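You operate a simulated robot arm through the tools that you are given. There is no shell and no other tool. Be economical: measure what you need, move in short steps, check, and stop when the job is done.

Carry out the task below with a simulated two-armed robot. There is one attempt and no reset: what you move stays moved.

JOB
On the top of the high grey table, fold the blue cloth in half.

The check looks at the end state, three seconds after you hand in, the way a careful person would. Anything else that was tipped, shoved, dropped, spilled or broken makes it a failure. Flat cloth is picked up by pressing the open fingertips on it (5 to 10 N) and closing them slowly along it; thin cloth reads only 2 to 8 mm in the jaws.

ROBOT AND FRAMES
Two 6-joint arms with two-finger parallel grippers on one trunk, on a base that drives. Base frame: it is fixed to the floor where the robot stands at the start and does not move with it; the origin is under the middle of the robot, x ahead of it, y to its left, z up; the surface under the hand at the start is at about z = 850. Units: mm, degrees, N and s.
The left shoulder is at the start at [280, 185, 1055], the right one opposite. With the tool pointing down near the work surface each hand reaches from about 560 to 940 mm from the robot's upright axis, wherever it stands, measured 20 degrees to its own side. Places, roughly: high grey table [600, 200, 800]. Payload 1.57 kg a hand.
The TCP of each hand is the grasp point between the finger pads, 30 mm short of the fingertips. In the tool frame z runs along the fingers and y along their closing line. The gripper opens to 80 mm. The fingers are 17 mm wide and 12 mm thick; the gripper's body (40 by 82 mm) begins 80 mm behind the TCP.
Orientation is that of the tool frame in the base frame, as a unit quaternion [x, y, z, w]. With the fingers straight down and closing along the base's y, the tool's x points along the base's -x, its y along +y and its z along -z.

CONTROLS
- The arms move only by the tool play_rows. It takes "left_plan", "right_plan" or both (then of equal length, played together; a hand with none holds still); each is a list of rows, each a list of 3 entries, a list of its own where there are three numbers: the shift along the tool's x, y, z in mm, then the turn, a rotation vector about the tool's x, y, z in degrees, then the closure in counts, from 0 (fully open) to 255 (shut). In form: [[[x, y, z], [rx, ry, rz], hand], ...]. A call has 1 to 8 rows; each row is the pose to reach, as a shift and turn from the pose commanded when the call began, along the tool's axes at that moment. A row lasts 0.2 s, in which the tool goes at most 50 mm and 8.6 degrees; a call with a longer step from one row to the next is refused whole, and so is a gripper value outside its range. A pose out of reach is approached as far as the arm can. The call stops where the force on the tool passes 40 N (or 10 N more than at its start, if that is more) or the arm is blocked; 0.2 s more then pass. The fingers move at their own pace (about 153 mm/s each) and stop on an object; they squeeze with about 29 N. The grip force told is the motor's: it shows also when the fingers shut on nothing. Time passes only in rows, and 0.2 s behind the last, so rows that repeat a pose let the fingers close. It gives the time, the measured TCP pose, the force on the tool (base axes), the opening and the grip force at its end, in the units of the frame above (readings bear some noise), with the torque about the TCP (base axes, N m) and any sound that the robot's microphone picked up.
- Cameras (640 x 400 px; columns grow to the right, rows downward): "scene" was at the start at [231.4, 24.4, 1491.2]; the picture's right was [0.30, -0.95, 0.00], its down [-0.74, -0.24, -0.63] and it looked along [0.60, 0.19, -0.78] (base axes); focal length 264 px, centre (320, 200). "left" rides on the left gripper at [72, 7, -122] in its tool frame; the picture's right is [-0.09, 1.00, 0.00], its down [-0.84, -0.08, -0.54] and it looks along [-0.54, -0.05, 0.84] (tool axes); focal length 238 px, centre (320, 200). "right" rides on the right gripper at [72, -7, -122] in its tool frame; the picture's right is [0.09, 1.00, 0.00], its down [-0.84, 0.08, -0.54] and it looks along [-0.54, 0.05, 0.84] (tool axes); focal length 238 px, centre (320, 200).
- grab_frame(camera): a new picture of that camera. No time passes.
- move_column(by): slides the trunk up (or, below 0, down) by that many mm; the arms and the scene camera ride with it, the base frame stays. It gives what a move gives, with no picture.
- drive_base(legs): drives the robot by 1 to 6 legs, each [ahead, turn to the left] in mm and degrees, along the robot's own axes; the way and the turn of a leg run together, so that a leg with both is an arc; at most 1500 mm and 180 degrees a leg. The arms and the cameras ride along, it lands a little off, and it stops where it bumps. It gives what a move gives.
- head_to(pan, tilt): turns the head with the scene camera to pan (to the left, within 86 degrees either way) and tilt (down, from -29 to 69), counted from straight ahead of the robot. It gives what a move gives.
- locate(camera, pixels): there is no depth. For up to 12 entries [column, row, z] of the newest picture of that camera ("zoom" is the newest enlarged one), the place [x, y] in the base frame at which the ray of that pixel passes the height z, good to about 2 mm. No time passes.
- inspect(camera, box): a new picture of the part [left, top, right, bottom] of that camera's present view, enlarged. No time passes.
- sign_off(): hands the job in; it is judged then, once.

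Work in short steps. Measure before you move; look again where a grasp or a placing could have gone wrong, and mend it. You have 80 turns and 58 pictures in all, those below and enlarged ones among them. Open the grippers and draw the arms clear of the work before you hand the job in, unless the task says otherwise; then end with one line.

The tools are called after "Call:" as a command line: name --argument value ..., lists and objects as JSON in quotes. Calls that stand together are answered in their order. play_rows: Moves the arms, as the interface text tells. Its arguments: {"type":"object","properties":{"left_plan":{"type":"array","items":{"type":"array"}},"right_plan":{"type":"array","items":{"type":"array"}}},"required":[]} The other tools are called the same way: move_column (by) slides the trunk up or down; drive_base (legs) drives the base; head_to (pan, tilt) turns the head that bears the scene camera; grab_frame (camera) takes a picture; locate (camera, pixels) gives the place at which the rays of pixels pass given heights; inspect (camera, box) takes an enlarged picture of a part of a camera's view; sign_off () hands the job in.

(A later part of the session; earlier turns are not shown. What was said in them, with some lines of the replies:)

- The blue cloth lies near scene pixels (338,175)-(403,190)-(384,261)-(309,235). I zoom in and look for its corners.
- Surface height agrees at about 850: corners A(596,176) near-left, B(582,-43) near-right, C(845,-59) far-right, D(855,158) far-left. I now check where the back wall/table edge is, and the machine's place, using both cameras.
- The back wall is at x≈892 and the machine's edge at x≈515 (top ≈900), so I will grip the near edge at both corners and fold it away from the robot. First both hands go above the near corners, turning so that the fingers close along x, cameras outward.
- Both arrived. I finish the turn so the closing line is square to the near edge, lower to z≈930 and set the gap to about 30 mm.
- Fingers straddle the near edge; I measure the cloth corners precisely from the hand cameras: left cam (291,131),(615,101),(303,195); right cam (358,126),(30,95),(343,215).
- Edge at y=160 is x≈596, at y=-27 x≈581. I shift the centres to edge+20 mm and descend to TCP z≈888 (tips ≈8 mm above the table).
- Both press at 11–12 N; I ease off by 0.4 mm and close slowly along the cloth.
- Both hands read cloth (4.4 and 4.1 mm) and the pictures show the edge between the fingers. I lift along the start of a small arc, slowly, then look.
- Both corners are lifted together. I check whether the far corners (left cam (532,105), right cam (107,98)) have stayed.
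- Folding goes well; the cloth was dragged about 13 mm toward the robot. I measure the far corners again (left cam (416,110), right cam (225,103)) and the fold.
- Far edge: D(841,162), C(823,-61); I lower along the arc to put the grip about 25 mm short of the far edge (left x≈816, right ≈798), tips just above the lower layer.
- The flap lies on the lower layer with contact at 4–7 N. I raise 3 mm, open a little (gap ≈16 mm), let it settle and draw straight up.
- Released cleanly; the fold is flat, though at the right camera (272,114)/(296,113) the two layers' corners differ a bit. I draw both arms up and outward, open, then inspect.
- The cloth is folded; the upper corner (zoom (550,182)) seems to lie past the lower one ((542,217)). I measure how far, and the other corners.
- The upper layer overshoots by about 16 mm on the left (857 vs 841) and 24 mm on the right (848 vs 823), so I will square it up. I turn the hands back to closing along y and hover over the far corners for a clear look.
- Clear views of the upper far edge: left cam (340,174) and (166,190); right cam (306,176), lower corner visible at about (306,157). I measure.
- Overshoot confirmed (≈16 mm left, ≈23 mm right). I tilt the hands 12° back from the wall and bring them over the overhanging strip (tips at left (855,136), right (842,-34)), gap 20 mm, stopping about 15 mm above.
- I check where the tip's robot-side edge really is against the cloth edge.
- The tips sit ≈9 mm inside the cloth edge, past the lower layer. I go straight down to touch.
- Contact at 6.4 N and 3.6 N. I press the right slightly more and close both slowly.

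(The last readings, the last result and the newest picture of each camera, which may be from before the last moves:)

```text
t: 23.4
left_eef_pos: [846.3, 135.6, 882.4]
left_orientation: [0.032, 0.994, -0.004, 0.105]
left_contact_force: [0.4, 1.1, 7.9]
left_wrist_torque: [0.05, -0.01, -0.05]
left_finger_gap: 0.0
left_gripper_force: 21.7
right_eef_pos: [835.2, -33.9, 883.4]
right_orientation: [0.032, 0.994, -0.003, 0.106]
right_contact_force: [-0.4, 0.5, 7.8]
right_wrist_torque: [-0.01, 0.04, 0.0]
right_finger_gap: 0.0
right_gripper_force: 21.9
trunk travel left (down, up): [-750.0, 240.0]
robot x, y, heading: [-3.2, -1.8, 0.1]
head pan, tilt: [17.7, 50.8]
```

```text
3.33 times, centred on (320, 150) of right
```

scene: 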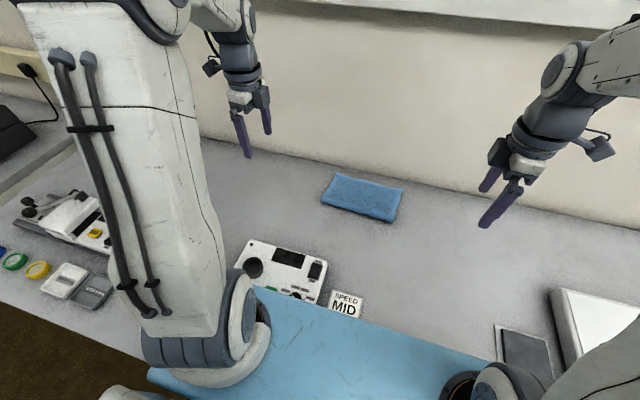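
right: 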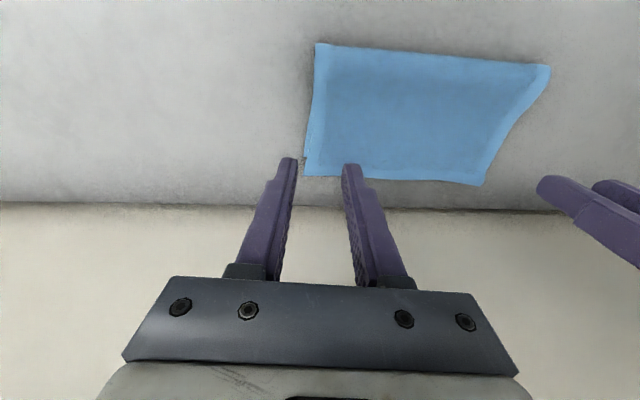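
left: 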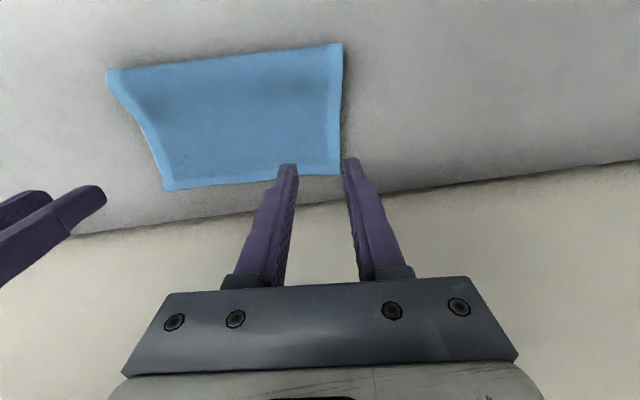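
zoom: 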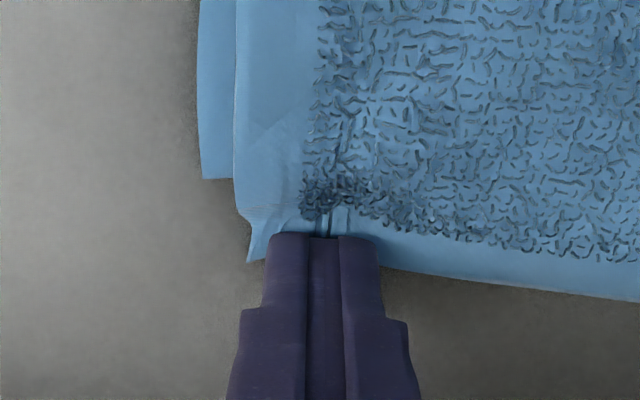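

Gap 0: the cloth bunched just in front of the pads instead of between. I lift, reduce the tilt to 6° and reopen to look at the corners.

Call:
play_rows --left_plan '[[[0, 0, -5], [0, 0, 0], 255], [[-4, 0, -20], [0, 3, 0], 230], [[-4, 0, -35], [0, 6, 0], 191], [[-4, 0, -50], [0, 6, 0], 175]]' --right_plan '[[[0, 0, -5], [0, 0, 0], 255], [[-4, 0, -20], [0, 3, 0], 230], [[-4, 0, -35], [0, 6, 0], 191], [[-4, 0, -50], [0, 6, 0], 175]]'

Call:
grab_frame --camera "left"

Call:
grab_frame --camera "right"

```text
t: 24.4
left_eef_pos: [840.3, 135.0, 931.8]
left_orientation: [0.032, 0.998, -0.002, 0.052]
left_contact_force: [1.4, 0.0, -0.7]
left_wrist_torque: [0.01, 0.02, 0.01]
left_finger_gap: 25.0
left_gripper_force: 0.0
right_eef_pos: [828.4, -33.7, 934.1]
right_orientation: [0.033, 0.998, -0.001, 0.052]
right_contact_force: [-0.2, -0.5, 0.1]
right_wrist_torque: [0.0, -0.01, -0.02]
right_finger_gap: 25.1
right_gripper_force: 0.1
trunk travel left (down, up): [-750.0, 240.0]
robot x, y, heading: [-1.0, 1.7, 0.0]
head pan, tilt: [17.7, 50.8]
```

```text
25 pictures are left
```

left: 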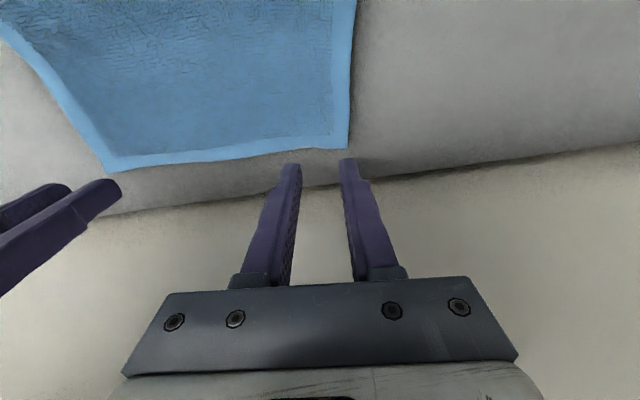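

```text
24 pictures are left
```

right: 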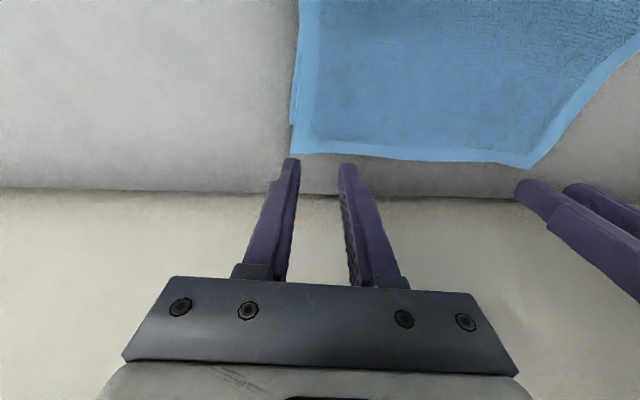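

Call:
locate --camera "left" --pixels '[[348, 147, 855], [300, 151, 855], [110, 170, 855]]'

Call:
locate --camera "right" --pixels '[[291, 153, 855], [291, 122, 852], [360, 158, 855], [527, 167, 855]]'

```text
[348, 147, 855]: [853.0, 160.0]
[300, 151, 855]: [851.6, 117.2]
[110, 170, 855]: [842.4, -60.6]
```

```text
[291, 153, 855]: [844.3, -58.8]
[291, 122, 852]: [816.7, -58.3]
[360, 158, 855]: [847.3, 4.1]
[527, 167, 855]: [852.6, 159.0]
```

The corners sprang back flat: upper edge at 853 (left) and 844 (right). I go down with the pads covering the strip to the edge, gap 25 mm.

Call:
play_rows --left_plan '[[[0, 0, 20], [0, 0, 0], 175], [[4, 0, 40], [0, 0, 0], 175], [[5, 0, 46], [0, 0, 0], 175], [[5, 0, 48], [0, 0, 0], 175], [[5, 0, 49.3], [0, 0, 0], 175]]' --right_plan '[[[0, 1, 20], [0, 0, 0], 175], [[3, 1, 40], [0, 0, 0], 175], [[4, 1, 47], [0, 0, 0], 175], [[4, 1, 49], [0, 0, 0], 175], [[4, 1, 50.8], [0, 0, 0], 175]]'

```text
t: 25.6
left_eef_pos: [841.9, 135.9, 884.3]
left_orientation: [0.032, 0.998, -0.002, 0.055]
left_contact_force: [-3.4, 0.5, 16.2]
left_wrist_torque: [-0.06, 0.19, -0.02]
left_finger_gap: 25.2
left_gripper_force: 0.1
right_eef_pos: [830.4, -30.9, 884.7]
right_orientation: [0.032, 0.998, -0.001, 0.054]
right_contact_force: [1.2, 1.0, 9.8]
right_wrist_torque: [0.05, 0.02, -0.04]
right_finger_gap: 25.5
right_gripper_force: 0.0
trunk travel left (down, up): [-750.0, 240.0]
robot x, y, heading: [0.1, -0.0, -0.0]
head pan, tilt: [17.7, 50.8]
```

Left presses 16 N, right 10 N; I ease the left by 0.6 mm and close slowly.

Call:
play_rows --left_plan '[[[0, 0, -0.6], [0, 0, 0], 180], [[0, 0, -0.6], [0, 0, 0], 190], [[0, 0, -0.6], [0, 0, 0], 200], [[0, 0, -0.6], [0, 0, 0], 210], [[0, 0, -0.6], [0, 0, 0], 220], [[0, 0, -0.6], [0, 0, 0], 230], [[0, 0, -0.6], [0, 0, 0], 240], [[0, 0, -0.6], [0, 0, 0], 255]]' --right_plan '[[[0, 0, 0], [0, 0, 0], 180], [[0, 0, 0], [0, 0, 0], 190], [[0, 0, 0], [0, 0, 0], 200], [[0, 0, 0], [0, 0, 0], 210], [[0, 0, 0], [0, 0, 0], 220], [[0, 0, 0], [0, 0, 0], 230], [[0, 0, 0], [0, 0, 0], 240], [[0, 0, 0], [0, 0, 0], 255]]'

Call:
inspect --camera "left" --box '[240, 90, 400, 210]'

Call:
inspect --camera "right" --box '[240, 90, 400, 210]'

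```text
t: 27.4
left_eef_pos: [840.8, 135.6, 884.1]
left_orientation: [0.032, 0.998, -0.003, 0.053]
left_contact_force: [-0.9, -20.7, 19.9]
left_wrist_torque: [-0.67, 0.11, 0.02]
left_finger_gap: 4.6
left_gripper_force: 24.2
right_eef_pos: [830.5, -30.6, 883.6]
right_orientation: [0.032, 0.998, 0.0, 0.054]
right_contact_force: [2.2, 21.2, 15.8]
right_wrist_torque: [0.65, 0.01, -0.06]
right_finger_gap: 5.0
right_gripper_force: 25.4
trunk travel left (down, up): [-750.0, 240.0]
robot x, y, heading: [0.1, -0.8, -0.2]
head pan, tilt: [17.7, 50.8]
```

```text
3.33 times, centred on (320, 150) of left
```

zoom: 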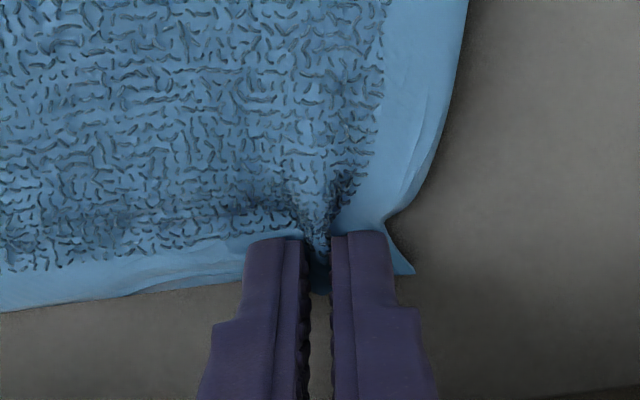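

```text
3.33 times, centred on (320, 150) of right
```

zoom: 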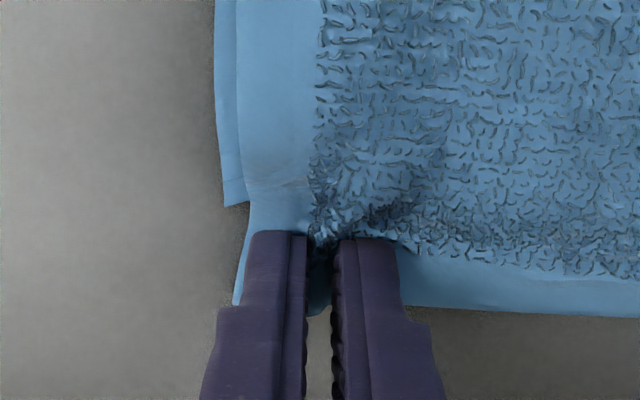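

Both hold cloth (4.6 and 5.0 mm). I lift gently 14 mm and check that only the upper layer comes.

Call:
play_rows --left_plan '[[[0, 0, -3], [0, 0, 0], 255], [[1, 0, -7], [0, 0, 0], 255], [[2, 0, -11], [0, 0, 0], 255], [[3, 0, -15], [0, 0, 0], 255]]' --right_plan '[[[0, 0, -3], [0, 0, 0], 255], [[1, 0, -7], [0, 0, 0], 255], [[2, 0, -11], [0, 0, 0], 255], [[3, 0, -15], [0, 0, 0], 255]]'

Call:
inspect --camera "left" --box '[200, 70, 440, 220]'

Call:
inspect --camera "right" --box '[200, 70, 440, 220]'

Call:
inspect --camera "scene" --box '[300, 155, 420, 230]'

```text
t: 28.4
left_eef_pos: [836.1, 135.7, 897.6]
left_orientation: [0.032, 0.998, -0.003, 0.052]
left_contact_force: [-0.6, -22.4, -0.6]
left_wrist_torque: [-0.67, 0.04, 0.08]
left_finger_gap: 4.5
left_gripper_force: 24.6
right_eef_pos: [826.4, -30.8, 895.1]
right_orientation: [0.032, 0.998, -0.001, 0.052]
right_contact_force: [2.1, 22.9, 0.0]
right_wrist_torque: [0.68, -0.04, -0.07]
right_finger_gap: 4.8
right_gripper_force: 25.4
trunk travel left (down, up): [-750.0, 240.0]
robot x, y, heading: [-0.8, -2.0, 0.2]
head pan, tilt: [17.7, 50.8]
```

```text
2.67 times, centred on (320, 145) of left
```

zoom: 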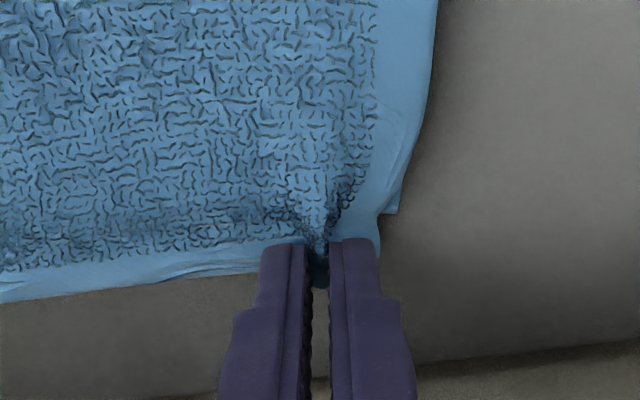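

```text
2.67 times, centred on (320, 145) of right
```

zoom: 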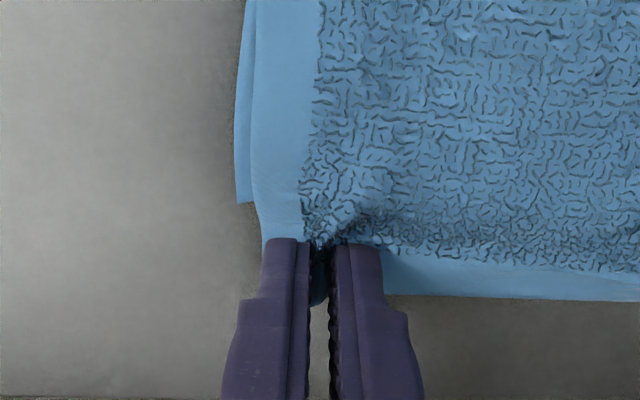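

```text
5.33 times, centred on (360, 192) of scene
```

zoom: 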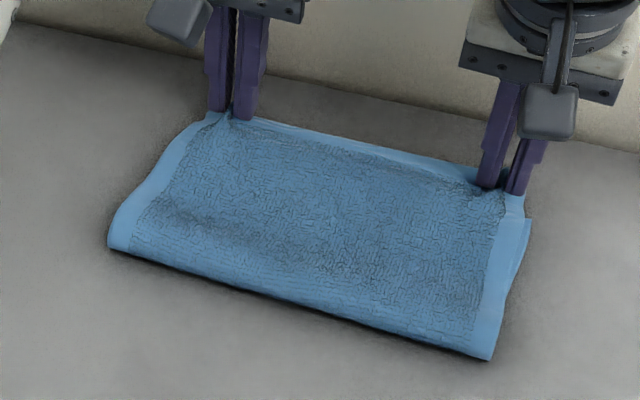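

Only the upper layer is lifted (lower corners stay at left zoom (390,210) and right (245,200)); the hands pull on each other through the cloth by ~22 N, so I ease them 6 mm together, shift back left 9 mm and right 18 mm, and lower.

Call:
play_rows --left_plan '[[[0, -3, 0], [0, 0, 0], 255], [[2, -6, 0], [0, 0, 0], 255], [[4, -6, 0], [0, 0, 0], 255], [[6, -6, 0], [0, 0, 0], 255], [[9, -6, 2], [0, 0, 0], 255], [[9, -6, 6], [0, 0, 0], 255], [[10, -6, 9], [0, 0, 0], 255], [[10, -6, 11], [0, 0, 0], 255]]' --right_plan '[[[0, 3, 0], [0, 0, 0], 255], [[4, 6, 0], [0, 0, 0], 255], [[9, 6, 0], [0, 0, 0], 255], [[14, 6, 0], [0, 0, 0], 255], [[18, 6, 2], [0, 0, 0], 255], [[18, 6, 5], [0, 0, 0], 255], [[19, 6, 7], [0, 0, 0], 255], [[19, 6, 8], [0, 0, 0], 255]]'

Call:
inspect --camera "left" --box '[200, 70, 440, 220]'

Call:
inspect --camera "right" --box '[200, 70, 440, 220]'

```text
t: 30.2
left_eef_pos: [827.5, 131.4, 886.1]
left_orientation: [0.033, 0.998, -0.002, 0.053]
left_contact_force: [-2.0, -5.8, 8.0]
left_wrist_torque: [-0.14, 0.04, -0.01]
left_finger_gap: 3.3
left_gripper_force: 24.3
right_eef_pos: [808.8, -24.8, 886.5]
right_orientation: [0.032, 0.998, -0.002, 0.053]
right_contact_force: [1.7, 5.6, 3.5]
right_wrist_torque: [0.13, -0.01, 0.06]
right_finger_gap: 3.7
right_gripper_force: 24.1
trunk travel left (down, up): [-750.0, 240.0]
robot x, y, heading: [-5.1, 1.8, -0.2]
head pan, tilt: [17.7, 50.8]
```

```text
2.67 times, centred on (320, 145) of left
```

zoom: 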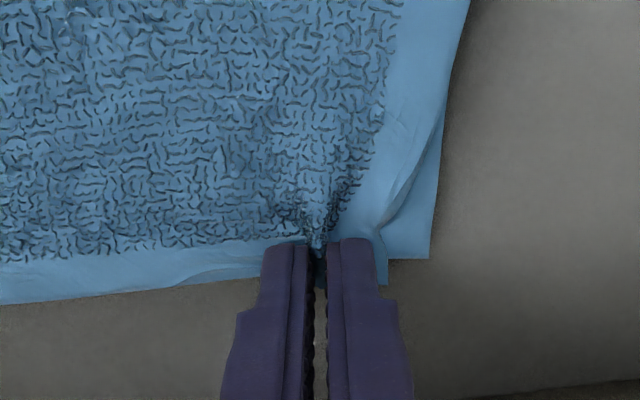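

```text
2.67 times, centred on (320, 145) of right
```

zoom: 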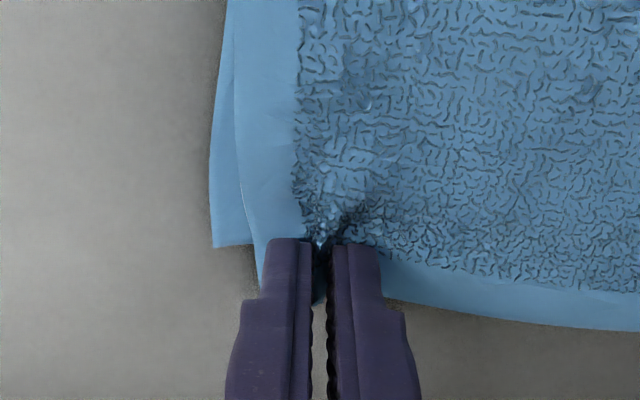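

I measure the right side: lower corner (213,245), upper corner about (260,292), and edge points.

Call:
locate --camera "zoom" --pixels '[[213, 246, 852], [260, 292, 858], [400, 300, 856], [560, 322, 856]]'

Call:
inspect --camera "left" --box '[80, 70, 400, 220]'

```text
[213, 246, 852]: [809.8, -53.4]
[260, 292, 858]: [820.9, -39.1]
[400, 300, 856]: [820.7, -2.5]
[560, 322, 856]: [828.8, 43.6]
```

```text
2.00 times, centred on (240, 145) of left
```

zoom: 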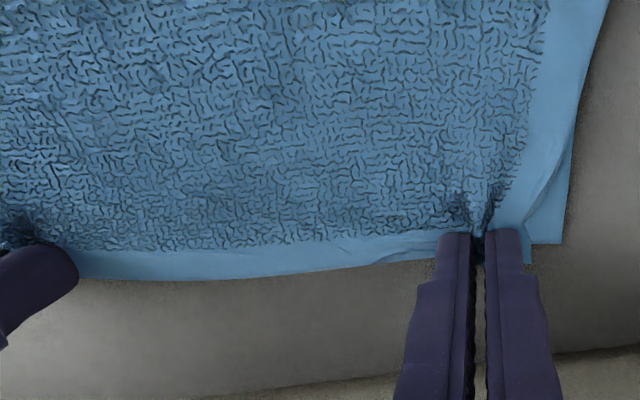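

Call:
locate --camera "zoom" --pixels '[[560, 243, 852], [530, 263, 856], [400, 263, 856], [300, 275, 856], [180, 281, 856], [85, 278, 856]]'

```text
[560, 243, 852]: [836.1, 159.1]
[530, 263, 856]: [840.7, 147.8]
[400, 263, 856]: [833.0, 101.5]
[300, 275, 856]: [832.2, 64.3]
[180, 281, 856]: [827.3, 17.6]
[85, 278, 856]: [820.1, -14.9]
```

Now the offsets are about 5 mm left and 11 mm right. I ease the pressure, open slowly (which spreads the pleat back), and draw up.

Call:
play_rows --left_plan '[[[0, 0, -0.5], [0, 0, 0], 240], [[0, 0, -0.5], [0, 0, 0], 225], [[0, 0, -0.5], [0, 0, 0], 205], [[0, 0, -0.5], [0, 0, 0], 190], [[0, 0, -5], [0, 0, 0], 190], [[0, 0, -15], [0, 0, 0], 190], [[0, 0, -40], [0, 0, 0], 190], [[0, 0, -75], [0, 0, 0], 190]]' --right_plan '[[[0, 0, 0], [0, 0, 0], 240], [[0, 0, 0], [0, 0, 0], 225], [[0, 0, 0], [0, 0, 0], 205], [[0, 0, 0], [0, 0, 0], 190], [[0, 0, -5], [0, 0, 0], 190], [[0, 0, -15], [0, 0, 0], 190], [[0, 0, -40], [0, 0, 0], 190], [[0, 0, -75], [0, 0, 0], 190]]'

Call:
play_rows --left_plan '[[[0, 0, -30], [0, 0, 0], 150], [[25, 20, -60], [0, 0, 0], 100], [[60, 50, -85], [0, 0, 0], 0], [[95, 85, -105], [0, 0, 0], 0], [[130, 115, -120], [0, 0, 0], 0], [[165, 145, -125], [0, 0, 0], 0], [[200, 170, -130], [0, 0, 0], 0]]' --right_plan '[[[0, 0, -30], [0, 0, 0], 150], [[25, -20, -60], [0, 0, 0], 100], [[60, -50, -85], [0, 0, 0], 0], [[95, -85, -105], [0, 0, 0], 0], [[130, -115, -120], [0, 0, 0], 0], [[165, -145, -125], [0, 0, 0], 0], [[200, -170, -130], [0, 0, 0], 0]]'

Call:
inspect --camera "scene" --box '[300, 155, 420, 230]'

Call:
grab_frame --camera "right"

Call:
grab_frame --camera "left"

```text
t: 32.0
left_eef_pos: [818.0, 131.7, 959.4]
left_orientation: [0.032, 0.998, -0.001, 0.051]
left_contact_force: [-0.1, -0.2, 0.4]
left_wrist_torque: [0.03, -0.02, 0.01]
left_finger_gap: 20.4
left_gripper_force: 0.0
right_eef_pos: [800.4, -24.5, 960.9]
right_orientation: [0.032, 0.998, -0.001, 0.051]
right_contact_force: [0.6, -0.4, -0.3]
right_wrist_torque: [-0.02, 0.0, 0.0]
right_finger_gap: 20.5
right_gripper_force: 0.0
trunk travel left (down, up): [-750.0, 240.0]
robot x, y, heading: [1.4, -0.7, -0.0]
head pan, tilt: [17.7, 50.8]
```

```text
refused: row 3 steps farther than a row can; nothing moved
```

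```text
5.33 times, centred on (360, 192) of scene
```

zoom: 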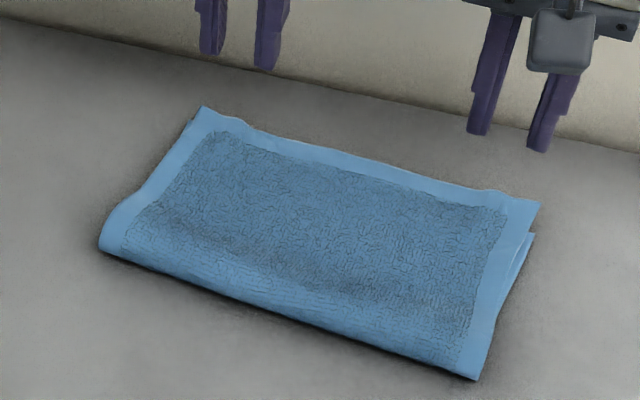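

```text
14 pictures are left
```

right: 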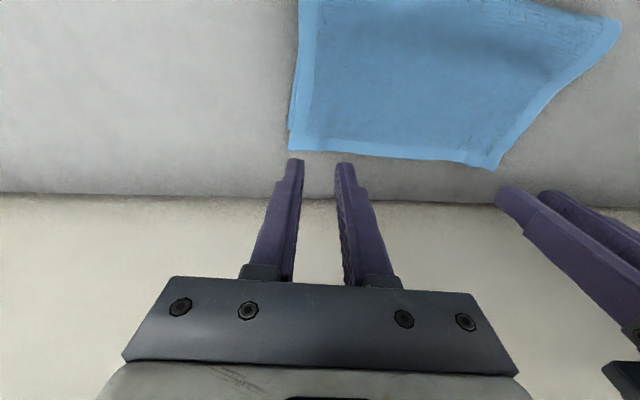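

```text
13 pictures are left
```

left: 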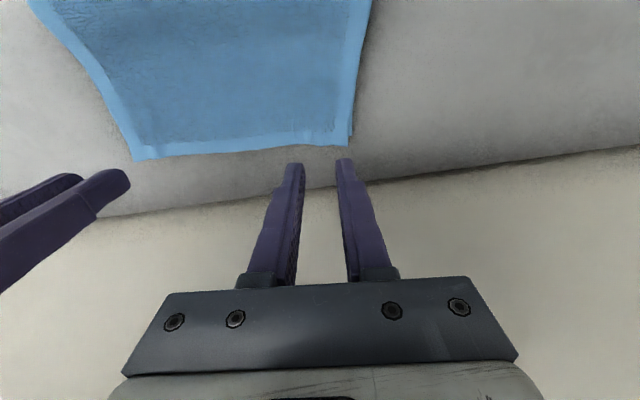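

The flap is flat again. I measure offsets, and send the arms clear in allowed steps.

Call:
locate --camera "zoom" --pixels '[[541, 202, 857], [533, 235, 852], [202, 106, 857], [100, 250, 855], [478, 380, 855]]'

Call:
locate --camera "right" --pixels '[[290, 150, 856], [290, 125, 852]]'

Call:
locate --camera "left" --pixels '[[345, 147, 856], [351, 136, 852]]'

Call:
play_rows --left_plan '[[[0, 0, -30], [0, 0, 0], 150], [[20, 15, -60], [0, 0, 0], 100], [[45, 35, -85], [0, 0, 0], 0], [[70, 65, -100], [0, 0, 0], 0], [[95, 95, -115], [0, 0, 0], 0], [[120, 130, -120], [0, 0, 0], 0], [[150, 165, -125], [0, 0, 0], 0]]' --right_plan '[[[0, 0, -30], [0, 0, 0], 150], [[20, -15, -60], [0, 0, 0], 100], [[45, -35, -85], [0, 0, 0], 0], [[70, -65, -100], [0, 0, 0], 0], [[95, -95, -115], [0, 0, 0], 0], [[120, -130, -120], [0, 0, 0], 0], [[150, -165, -125], [0, 0, 0], 0]]'

Call:
inspect --camera "right" --box '[300, 0, 640, 210]'

Call:
inspect --camera "scene" --box '[300, 155, 420, 230]'

```text
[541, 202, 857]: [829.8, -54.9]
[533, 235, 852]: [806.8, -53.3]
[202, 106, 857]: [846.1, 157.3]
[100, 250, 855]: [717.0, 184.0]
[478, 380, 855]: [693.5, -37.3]
```

```text
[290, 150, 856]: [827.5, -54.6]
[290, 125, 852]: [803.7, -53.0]
```

```text
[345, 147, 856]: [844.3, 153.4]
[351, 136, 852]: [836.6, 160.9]
```

```text
t: 33.6
left_eef_pos: [669.3, 305.5, 1068.3]
left_orientation: [0.032, 0.998, -0.002, 0.052]
left_contact_force: [-1.4, 0.5, -0.5]
left_wrist_torque: [-0.04, 0.03, -0.02]
left_finger_gap: 80.1
left_gripper_force: 0.0
right_eef_pos: [628.5, -179.4, 1070.1]
right_orientation: [0.032, 0.998, -0.001, 0.053]
right_contact_force: [0.7, -0.1, -0.2]
right_wrist_torque: [0.02, 0.01, 0.03]
right_finger_gap: 80.0
right_gripper_force: 0.1
trunk travel left (down, up): [-750.0, 240.0]
robot x, y, heading: [1.6, 1.9, 0.1]
head pan, tilt: [17.7, 50.8]
```

```text
1.88 times, centred on (470, 105) of right
```

zoom: 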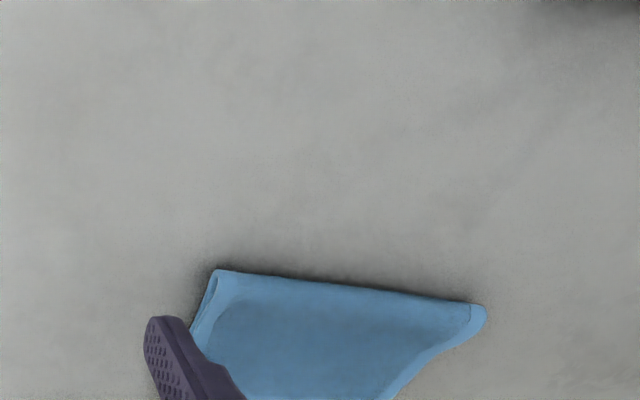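

```text
5.33 times, centred on (360, 192) of scene
```

zoom: 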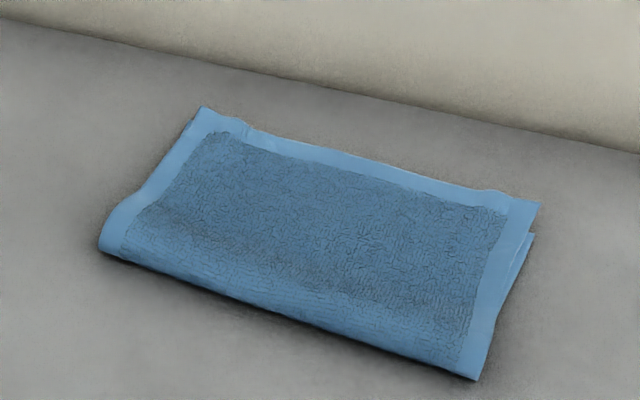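

Left is now within about 8 mm, but on the right the lower layer followed (upper 829, lower 806). I redo the right corner alone, this time peeling it higher so the layers don't drag each other; first hover there.

Call:
play_rows --right_plan '[[[-32, 32, 10], [0, 0, 0], 0], [[-64, 64, 20], [0, 0, 0], 0], [[-96, 97, 40], [0, 0, 0], 100], [[-128, 130, 70], [0, 0, 0], 175], [[-155, 158, 100], [0, 0, 0], 175], [[-161, 163, 135], [0, 0, 0], 175], [[-161, 163, 163], [0, 0, 0], 175]]'

Call:
inspect --camera "right" --box '[240, 90, 400, 210]'

```text
refused: row 3 steps farther than a row can; nothing moved
```

```text
3.33 times, centred on (320, 150) of right
```

zoom: 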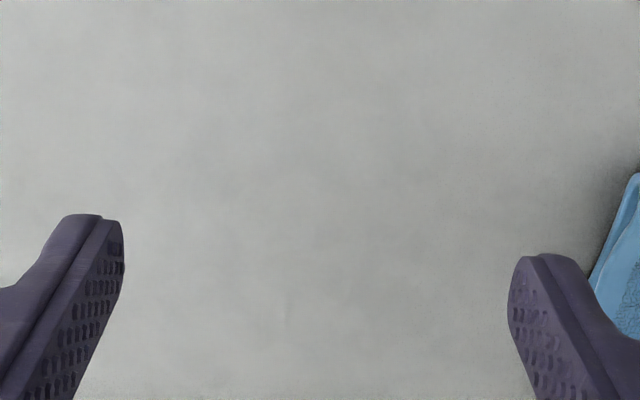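

The move was refused for step size; I resend it with smaller steps.

Call:
play_rows --right_plan '[[[-27, 27, 8], [0, 0, 0], 0], [[-54, 54, 20], [0, 0, 0], 0], [[-81, 82, 35], [0, 0, 0], 100], [[-108, 109, 55], [0, 0, 0], 175], [[-135, 136, 80], [0, 0, 0], 175], [[-158, 160, 110], [0, 0, 0], 175], [[-161, 163, 140], [0, 0, 0], 175], [[-161, 163, 165], [0, 0, 0], 175]]'

Call:
inspect --camera "right" --box '[240, 90, 400, 210]'

```text
t: 35.4
left_eef_pos: [668.6, 305.5, 1068.5]
left_orientation: [0.032, 0.998, -0.001, 0.052]
left_contact_force: [0.6, -0.5, 0.3]
left_wrist_torque: [-0.01, -0.03, -0.03]
left_finger_gap: 79.9
left_gripper_force: 0.0
right_eef_pos: [814.8, -27.3, 922.5]
right_orientation: [0.033, 0.998, -0.001, 0.053]
right_contact_force: [-0.2, -0.2, -0.5]
right_wrist_torque: [-0.01, -0.01, 0.0]
right_finger_gap: 25.1
right_gripper_force: 0.1
trunk travel left (down, up): [-750.0, 240.0]
robot x, y, heading: [-2.0, -0.9, -0.1]
head pan, tilt: [17.7, 50.8]
```

```text
3.33 times, centred on (320, 150) of right
```

zoom: 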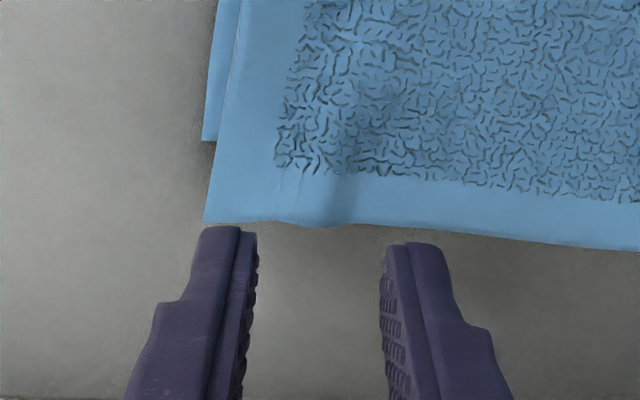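

Call:
locate --camera "zoom" --pixels '[[205, 220, 855], [203, 140, 852], [330, 227, 856], [450, 228, 856]]'

Call:
play_rows --right_plan '[[[0, -2, 15], [0, 0, 0], 175], [[1, -2, 28], [0, 0, 0], 175], [[1, -2, 34], [0, 0, 0], 175], [[1, -2, 36.5], [0, 0, 0], 175], [[1, -2, 38.5], [0, 0, 0], 175]]'

```text
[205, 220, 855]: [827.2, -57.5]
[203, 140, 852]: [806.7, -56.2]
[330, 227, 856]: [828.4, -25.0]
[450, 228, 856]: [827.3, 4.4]
```

```text
t: 36.6
left_eef_pos: [667.8, 304.5, 1069.8]
left_orientation: [0.033, 0.998, -0.001, 0.052]
left_contact_force: [-0.8, 0.3, 0.4]
left_wrist_torque: [0.03, 0.01, 0.0]
left_finger_gap: 80.0
left_gripper_force: 0.0
right_eef_pos: [818.4, -30.3, 884.5]
right_orientation: [0.033, 0.998, -0.001, 0.051]
right_contact_force: [-1.3, 0.5, 5.0]
right_wrist_torque: [0.03, 0.05, 0.0]
right_finger_gap: 25.2
right_gripper_force: 0.1
trunk travel left (down, up): [-750.0, 240.0]
robot x, y, heading: [-2.7, 0.7, -0.2]
head pan, tilt: [17.7, 50.8]
```

Contact at 5 N, tips ≈6 mm inside the edge; I hop 3 mm further in, press a little more and close slowly.

Call:
play_rows --right_plan '[[[0, 0, -4], [0, 0, 0], 175], [[3, 0, -3], [0, 0, 0], 175], [[3, 0, 0.8], [0, 0, 0], 175], [[3, 0, 0.8], [0, 0, 0], 185], [[3, 0, 0.8], [0, 0, 0], 195], [[3, 0, 0.8], [0, 0, 0], 205], [[3, 0, 0.8], [0, 0, 0], 215], [[3, 0, 0.8], [0, 0, 0], 225]]'

Call:
play_rows --right_plan '[[[0, 0, 0], [0, 0, 0], 235], [[0, 0, 0], [0, 0, 0], 245], [[0, 0, 0], [0, 0, 0], 255], [[0, 0, 0], [0, 0, 0], 255]]'

```text
t: 38.4
left_eef_pos: [666.8, 304.3, 1070.0]
left_orientation: [0.032, 0.998, -0.002, 0.052]
left_contact_force: [-0.2, -0.5, 0.4]
left_wrist_torque: [0.01, -0.03, -0.01]
left_finger_gap: 80.0
left_gripper_force: 0.1
right_eef_pos: [817.3, -30.0, 883.9]
right_orientation: [0.033, 0.998, -0.002, 0.054]
right_contact_force: [1.3, 0.3, 15.2]
right_wrist_torque: [0.02, 0.02, 0.01]
right_finger_gap: 8.7
right_gripper_force: 0.1
trunk travel left (down, up): [-750.0, 240.0]
robot x, y, heading: [1.0, -2.3, 0.0]
head pan, tilt: [17.7, 50.8]
```

```text
t: 39.4
left_eef_pos: [667.2, 304.1, 1069.8]
left_orientation: [0.032, 0.998, -0.001, 0.053]
left_contact_force: [-0.4, -0.1, -0.3]
left_wrist_torque: [0.0, 0.01, 0.01]
left_finger_gap: 79.8
left_gripper_force: 0.1
right_eef_pos: [816.1, -27.3, 883.5]
right_orientation: [0.033, 0.998, -0.001, 0.052]
right_contact_force: [2.0, 1.5, 17.8]
right_wrist_torque: [0.07, 0.03, 0.02]
right_finger_gap: 3.7
right_gripper_force: 24.6
trunk travel left (down, up): [-750.0, 240.0]
robot x, y, heading: [0.5, -2.4, 0.0]
head pan, tilt: [17.7, 50.8]
```

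Holding 3.7 mm of cloth. I peel the right corner up 55 mm while drawing it back 32 mm, then look.

Call:
play_rows --right_plan '[[[0.5, 0, -6], [0, 0, 0], 255], [[1.4, 0, -15], [0, 0, 0], 255], [[4, 0, -26], [0, 0, 0], 255], [[6.5, 0, -36], [0, 0, 0], 255], [[10, 0, -45], [0, 0, 0], 255], [[15, 0, -52], [0, 0, 0], 255], [[20, 0, -56], [0, 0, 0], 255], [[26, 0, -58], [0, 0, 0], 255]]'

Call:
grab_frame --camera "right"

Call:
inspect --camera "scene" --box '[300, 155, 420, 230]'

```text
t: 41.2
left_eef_pos: [670.2, 304.4, 1069.4]
left_orientation: [0.032, 0.998, -0.001, 0.053]
left_contact_force: [-0.1, -1.2, -0.1]
left_wrist_torque: [0.04, -0.01, 0.01]
left_finger_gap: 80.0
left_gripper_force: 0.1
right_eef_pos: [783.5, -26.9, 938.7]
right_orientation: [0.032, 0.998, -0.002, 0.052]
right_contact_force: [-0.1, 0.5, 0.7]
right_wrist_torque: [0.02, -0.02, -0.02]
right_finger_gap: 3.6
right_gripper_force: 24.3
trunk travel left (down, up): [-750.0, 240.0]
robot x, y, heading: [-0.2, -0.3, 0.2]
head pan, tilt: [17.7, 50.8]
```

```text
8 pictures are left
```

right: 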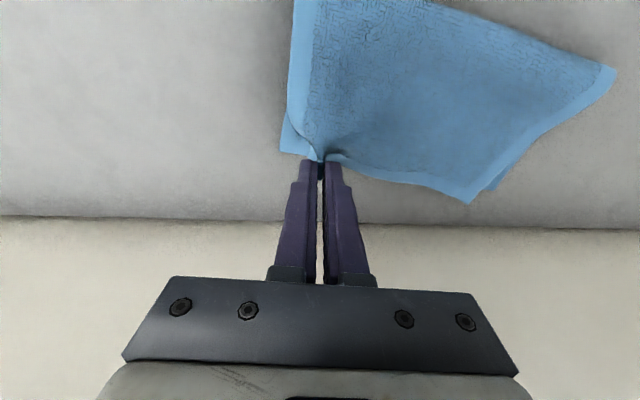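

```text
5.33 times, centred on (360, 192) of scene
```

zoom: 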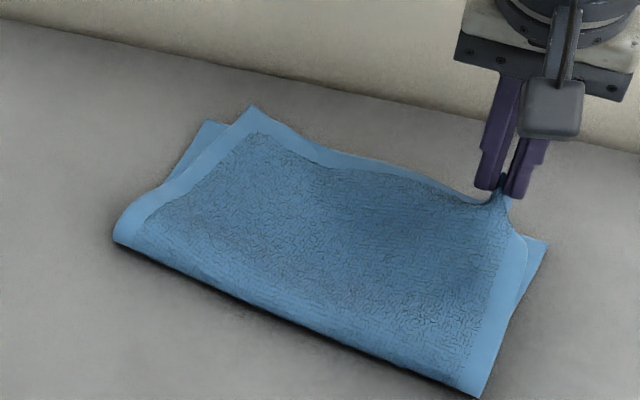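

Call:
locate --camera "zoom" --pixels '[[548, 245, 852], [252, 105, 857], [206, 122, 852], [112, 240, 855], [478, 398, 855]]'

Call:
locate --camera "right" --pixels '[[280, 151, 852], [468, 203, 857], [488, 191, 852]]'

```text
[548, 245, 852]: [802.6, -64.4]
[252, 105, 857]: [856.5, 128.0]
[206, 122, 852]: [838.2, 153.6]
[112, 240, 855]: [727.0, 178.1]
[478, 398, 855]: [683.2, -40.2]
```

```text
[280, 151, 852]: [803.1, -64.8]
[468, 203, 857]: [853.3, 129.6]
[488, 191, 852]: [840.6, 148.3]
```

The peel turned the upper layer: its left corner moved to (855,129) against the lower one at (839,151); lower right corner is (803,-64). I set the right corner down on its mate and keep holding it as an anchor, while the left hand hovers at the left corner to bring that one home too.

Call:
play_rows --right_plan '[[[-2, -2, 6], [0, 0, 0], 255], [[-4, -4, 13], [0, 0, 0], 255], [[-5, -6, 20], [0, 0, 0], 255], [[-5, -8, 28], [0, 0, 0], 255], [[-5, -8.4, 36], [0, 0, 0], 255], [[-5, -8.4, 43], [0, 0, 0], 255], [[-5, -8.4, 49], [0, 0, 0], 255], [[-5, -8.4, 52.5], [0, 0, 0], 255]]' --left_plan '[[[-19.4, -24.2, 12], [0, 0, 0], 0], [[-38.8, -48.4, 24], [0, 0, 0], 0], [[-58, -72.6, 38], [0, 0, 0], 0], [[-77.6, -96.8, 54], [0, 0, 0], 60], [[-97, -121, 72], [0, 0, 0], 120], [[-116.4, -145.2, 90], [0, 0, 0], 175], [[-136, -169.4, 108], [0, 0, 0], 175], [[-155.5, -193.7, 125], [0, 0, 0], 175]]'

Call:
grab_frame --camera "left"

```text
t: 43.0
left_eef_pos: [823.0, 101.9, 960.7]
left_orientation: [0.031, 0.998, -0.001, 0.053]
left_contact_force: [-1.7, 0.2, 0.2]
left_wrist_torque: [-0.01, -0.02, 0.0]
left_finger_gap: 25.2
left_gripper_force: 0.1
right_eef_pos: [793.4, -35.6, 887.7]
right_orientation: [0.032, 0.998, -0.002, 0.053]
right_contact_force: [-0.3, -0.7, 5.7]
right_wrist_torque: [-0.07, -0.03, 0.0]
right_finger_gap: 3.5
right_gripper_force: 24.6
trunk travel left (down, up): [-750.0, 240.0]
robot x, y, heading: [2.2, 1.0, -0.2]
head pan, tilt: [17.7, 50.8]
```

```text
6 pictures are left
```

left: 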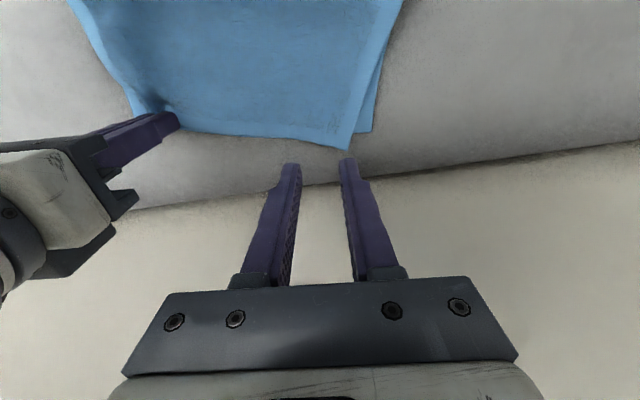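

Call:
locate --camera "left" --pixels '[[349, 149, 856], [371, 131, 852], [290, 140, 856], [240, 136, 856], [200, 133, 856]]'

```text
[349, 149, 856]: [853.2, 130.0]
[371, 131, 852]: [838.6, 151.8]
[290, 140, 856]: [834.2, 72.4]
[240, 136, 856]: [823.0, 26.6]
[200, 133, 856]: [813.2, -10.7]
```

Upper-left corner is at (853,130), its mate at (839,152). I go down with the left hand to the overhanging strip near (839,109), turned 8° to suit the edge.

Call:
play_rows --left_plan '[[[-3, 4, 25], [0, 0, 4], 175], [[-6, 7.8, 50], [0, 0, 8], 175], [[-5, 7.8, 66], [0, 0, 8], 175], [[-4.5, 7.8, 72], [0, 0, 8], 175], [[-4.5, 7.8, 75], [0, 0, 8], 175], [[-4.5, 7.8, 77], [0, 0, 8], 175]]'

```text
t: 44.4
left_eef_pos: [837.0, 110.3, 885.4]
left_orientation: [0.101, 0.993, 0.003, 0.054]
left_contact_force: [-2.7, 0.8, 8.2]
left_wrist_torque: [-0.03, 0.11, -0.04]
left_finger_gap: 25.2
left_gripper_force: 0.0
right_eef_pos: [793.1, -35.9, 888.2]
right_orientation: [0.033, 0.998, -0.002, 0.053]
right_contact_force: [2.1, -0.3, 8.5]
right_wrist_torque: [0.02, -0.03, 0.01]
right_finger_gap: 3.5
right_gripper_force: 24.6
trunk travel left (down, up): [-750.0, 240.0]
robot x, y, heading: [1.7, 3.2, -0.1]
head pan, tilt: [17.7, 50.8]
```

Contact at 8 N; I press a touch more and close the left fingers slowly.

Call:
play_rows --left_plan '[[[0, 0, 0.4], [0, 0, 0], 182], [[0, 0, 0.4], [0, 0, 0], 191], [[0, 0, 0.4], [0, 0, 0], 200], [[0, 0, 0.4], [0, 0, 0], 210], [[0, 0, 0.4], [0, 0, 0], 220], [[0, 0, 0.4], [0, 0, 0], 230], [[0, 0, 0.4], [0, 0, 0], 242], [[0, 0, 0.4], [0, 0, 0], 255]]'

Call:
play_rows --left_plan '[[[0, 0, 0], [0, 0, 0], 255], [[0, 0, 0], [0, 0, 0], 255]]'

```text
t: 46.2
left_eef_pos: [836.0, 108.7, 884.5]
left_orientation: [0.101, 0.993, 0.002, 0.053]
left_contact_force: [0.2, -1.8, 14.1]
left_wrist_torque: [-0.1, 0.07, 0.0]
left_finger_gap: 3.4
left_gripper_force: 24.4
right_eef_pos: [793.8, -36.4, 887.7]
right_orientation: [0.033, 0.998, -0.002, 0.052]
right_contact_force: [1.4, 1.4, 7.2]
right_wrist_torque: [0.05, -0.05, -0.02]
right_finger_gap: 3.7
right_gripper_force: 25.0
trunk travel left (down, up): [-750.0, 240.0]
robot x, y, heading: [0.3, 0.6, 0.1]
head pan, tilt: [17.7, 50.8]
```

```text
t: 46.8
left_eef_pos: [835.4, 108.6, 885.7]
left_orientation: [0.101, 0.993, 0.002, 0.053]
left_contact_force: [0.2, -2.1, 15.8]
left_wrist_torque: [-0.09, 0.06, 0.02]
left_finger_gap: 3.5
left_gripper_force: 24.6
right_eef_pos: [792.8, -37.0, 887.9]
right_orientation: [0.032, 0.998, -0.002, 0.053]
right_contact_force: [2.1, 1.9, 6.7]
right_wrist_torque: [0.05, -0.04, 0.0]
right_finger_gap: 3.5
right_gripper_force: 25.1
trunk travel left (down, up): [-750.0, 240.0]
robot x, y, heading: [1.7, 2.1, 0.1]
head pan, tilt: [17.7, 50.8]
```

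Left holds 3.5 mm. I lift it 14 mm, carry it (-15,+14) mm onto its mate while the right hand stays as anchor, and set it down.

Call:
play_rows --left_plan '[[[0, 0, -6], [0, 0, 0], 255], [[0, 0, -14], [0, 0, 0], 255], [[5, 3, -16], [0, 0, 0], 255], [[10, 6, -16], [0, 0, 0], 255], [[16, 9, -15], [0, 0, 0], 255], [[17.4, 10.7, -10], [0, 0, 0], 255], [[17.4, 10.7, -5], [0, 0, 0], 255], [[17.4, 10.7, -2], [0, 0, 0], 255]]'

Call:
grab_frame --camera "left"

```text
t: 48.6
left_eef_pos: [820.2, 123.8, 886.6]
left_orientation: [0.102, 0.993, 0.002, 0.053]
left_contact_force: [-2.9, -7.0, 7.5]
left_wrist_torque: [-0.2, 0.07, 0.03]
left_finger_gap: 3.3
left_gripper_force: 24.3
right_eef_pos: [793.1, -36.5, 886.9]
right_orientation: [0.032, 0.998, -0.003, 0.054]
right_contact_force: [2.0, 3.7, 7.0]
right_wrist_torque: [0.09, -0.03, -0.01]
right_finger_gap: 3.6
right_gripper_force: 25.2
trunk travel left (down, up): [-750.0, 240.0]
robot x, y, heading: [-0.3, -1.2, 0.2]
head pan, tilt: [17.7, 50.8]
```

```text
5 pictures are left
```

left: 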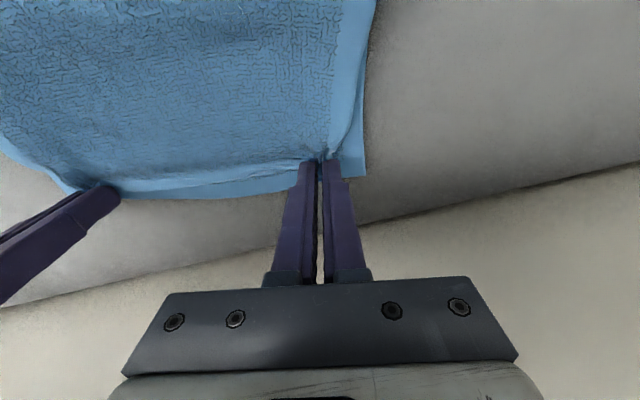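

The upper edge now sits within several mm of the lower (lower corner at (364,176)). I release both slowly, spreading the pleats, and rise.

Call:
play_rows --left_plan '[[[0, 0, 0], [0, 0, 0], 240], [[0, 0, 0], [0, 0, 0], 225], [[0, 0, 0], [0, 0, 0], 205], [[0, 0, 0], [0, 0, 0], 185], [[0, 0, -5], [0, 0, 0], 185], [[0, 0, -15], [0, 0, 0], 185], [[0, 0, -40], [0, 0, 0], 185], [[0, 0, -75], [0, 0, 0], 185]]' --right_plan '[[[0, 0, 0], [0, 0, 0], 240], [[0, 0, 0], [0, 0, 0], 225], [[0, 0, 0], [0, 0, 0], 205], [[0, 0, 0], [0, 0, 0], 185], [[0, 0, -5], [0, 0, 0], 185], [[0, 0, -15], [0, 0, 0], 185], [[0, 0, -40], [0, 0, 0], 185], [[0, 0, -75], [0, 0, 0], 185]]'

Call:
inspect --camera "scene" --box '[300, 155, 420, 230]'

```text
t: 50.4
left_eef_pos: [812.9, 123.8, 958.9]
left_orientation: [0.101, 0.994, 0.002, 0.051]
left_contact_force: [0.2, -0.2, -1.3]
left_wrist_torque: [-0.01, 0.02, -0.03]
left_finger_gap: 22.5
left_gripper_force: 0.0
right_eef_pos: [787.2, -35.9, 960.9]
right_orientation: [0.032, 0.998, -0.002, 0.053]
right_contact_force: [-0.3, 0.7, -0.2]
right_wrist_torque: [-0.02, 0.0, 0.01]
right_finger_gap: 22.1
right_gripper_force: 0.1
trunk travel left (down, up): [-750.0, 240.0]
robot x, y, heading: [1.0, 1.3, 0.0]
head pan, tilt: [17.7, 50.8]
```

```text
5.33 times, centred on (360, 192) of scene
```

zoom: 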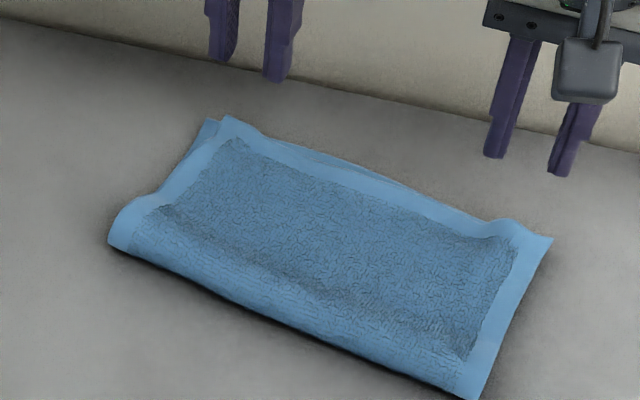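

Corners now coincide within about a centimetre (left (224,115)/(207,120), right (552,238)). I draw both arms clear with open grippers and take a final look.

Call:
play_rows --left_plan '[[[0, 0, -30], [0, 0, 0], 150], [[20, 15, -60], [0, 0, 0], 100], [[45, 35, -85], [0, 0, 0], 0], [[70, 65, -100], [0, 0, 0], 0], [[95, 95, -115], [0, 0, 0], 0], [[120, 130, -120], [0, 0, 0], 0], [[150, 165, -125], [0, 0, 0], 0]]' --right_plan '[[[0, 0, -30], [0, 0, 0], 150], [[20, -15, -60], [0, 0, 0], 100], [[45, -35, -85], [0, 0, 0], 0], [[70, -65, -100], [0, 0, 0], 0], [[95, -95, -115], [0, 0, 0], 0], [[120, -130, -120], [0, 0, 0], 0], [[150, -165, -125], [0, 0, 0], 0]]'

Call:
grab_frame --camera "scene"

Call:
inspect --camera "scene" --box '[300, 155, 420, 230]'

Call:
locate --camera "zoom" --pixels '[[224, 115, 857], [207, 119, 852], [552, 238, 857], [108, 245, 855], [470, 400, 855]]'

```text
t: 52.0
left_eef_pos: [687.0, 316.1, 1070.8]
left_orientation: [0.102, 0.993, 0.002, 0.053]
left_contact_force: [0.1, -1.0, -0.4]
left_wrist_torque: [0.0, -0.03, 0.01]
left_finger_gap: 80.0
left_gripper_force: 0.1
right_eef_pos: [611.8, -190.8, 1070.2]
right_orientation: [0.032, 0.998, -0.001, 0.053]
right_contact_force: [-0.2, 0.0, 0.5]
right_wrist_torque: [0.0, 0.03, -0.03]
right_finger_gap: 79.9
right_gripper_force: 0.1
trunk travel left (down, up): [-750.0, 240.0]
robot x, y, heading: [3.1, 3.2, -0.0]
head pan, tilt: [17.7, 50.8]
```

```text
3 pictures are left
```

scene: 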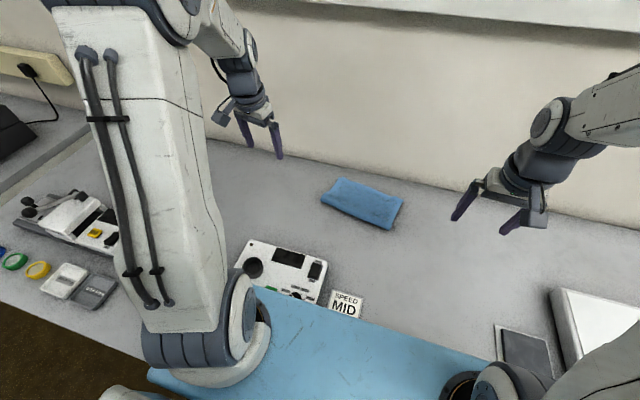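

```text
5.33 times, centred on (360, 192) of scene
```

zoom: 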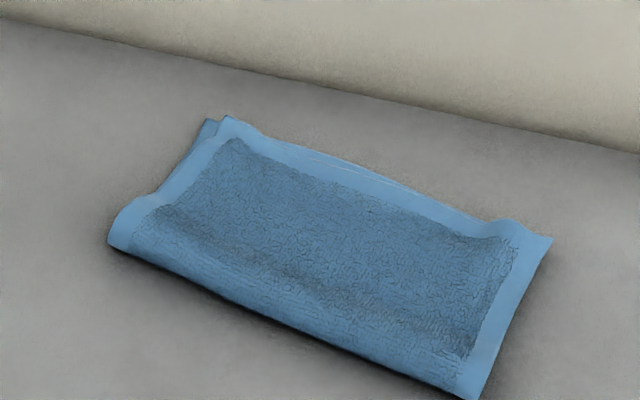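

```text
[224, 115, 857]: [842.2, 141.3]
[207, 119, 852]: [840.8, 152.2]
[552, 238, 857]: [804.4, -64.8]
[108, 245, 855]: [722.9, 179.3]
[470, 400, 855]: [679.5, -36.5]
```

The cloth is folded with its corners matching to about 0–11 mm, nothing else has moved, and both arms are clear and open. I hand in.

Call:
sign_off

```text
The job is handed in.
```

The blue cloth is folded in half on the grey table, with its far corners matching to within about 11 mm; nothing else was moved, and both arms are clear with grippers open.
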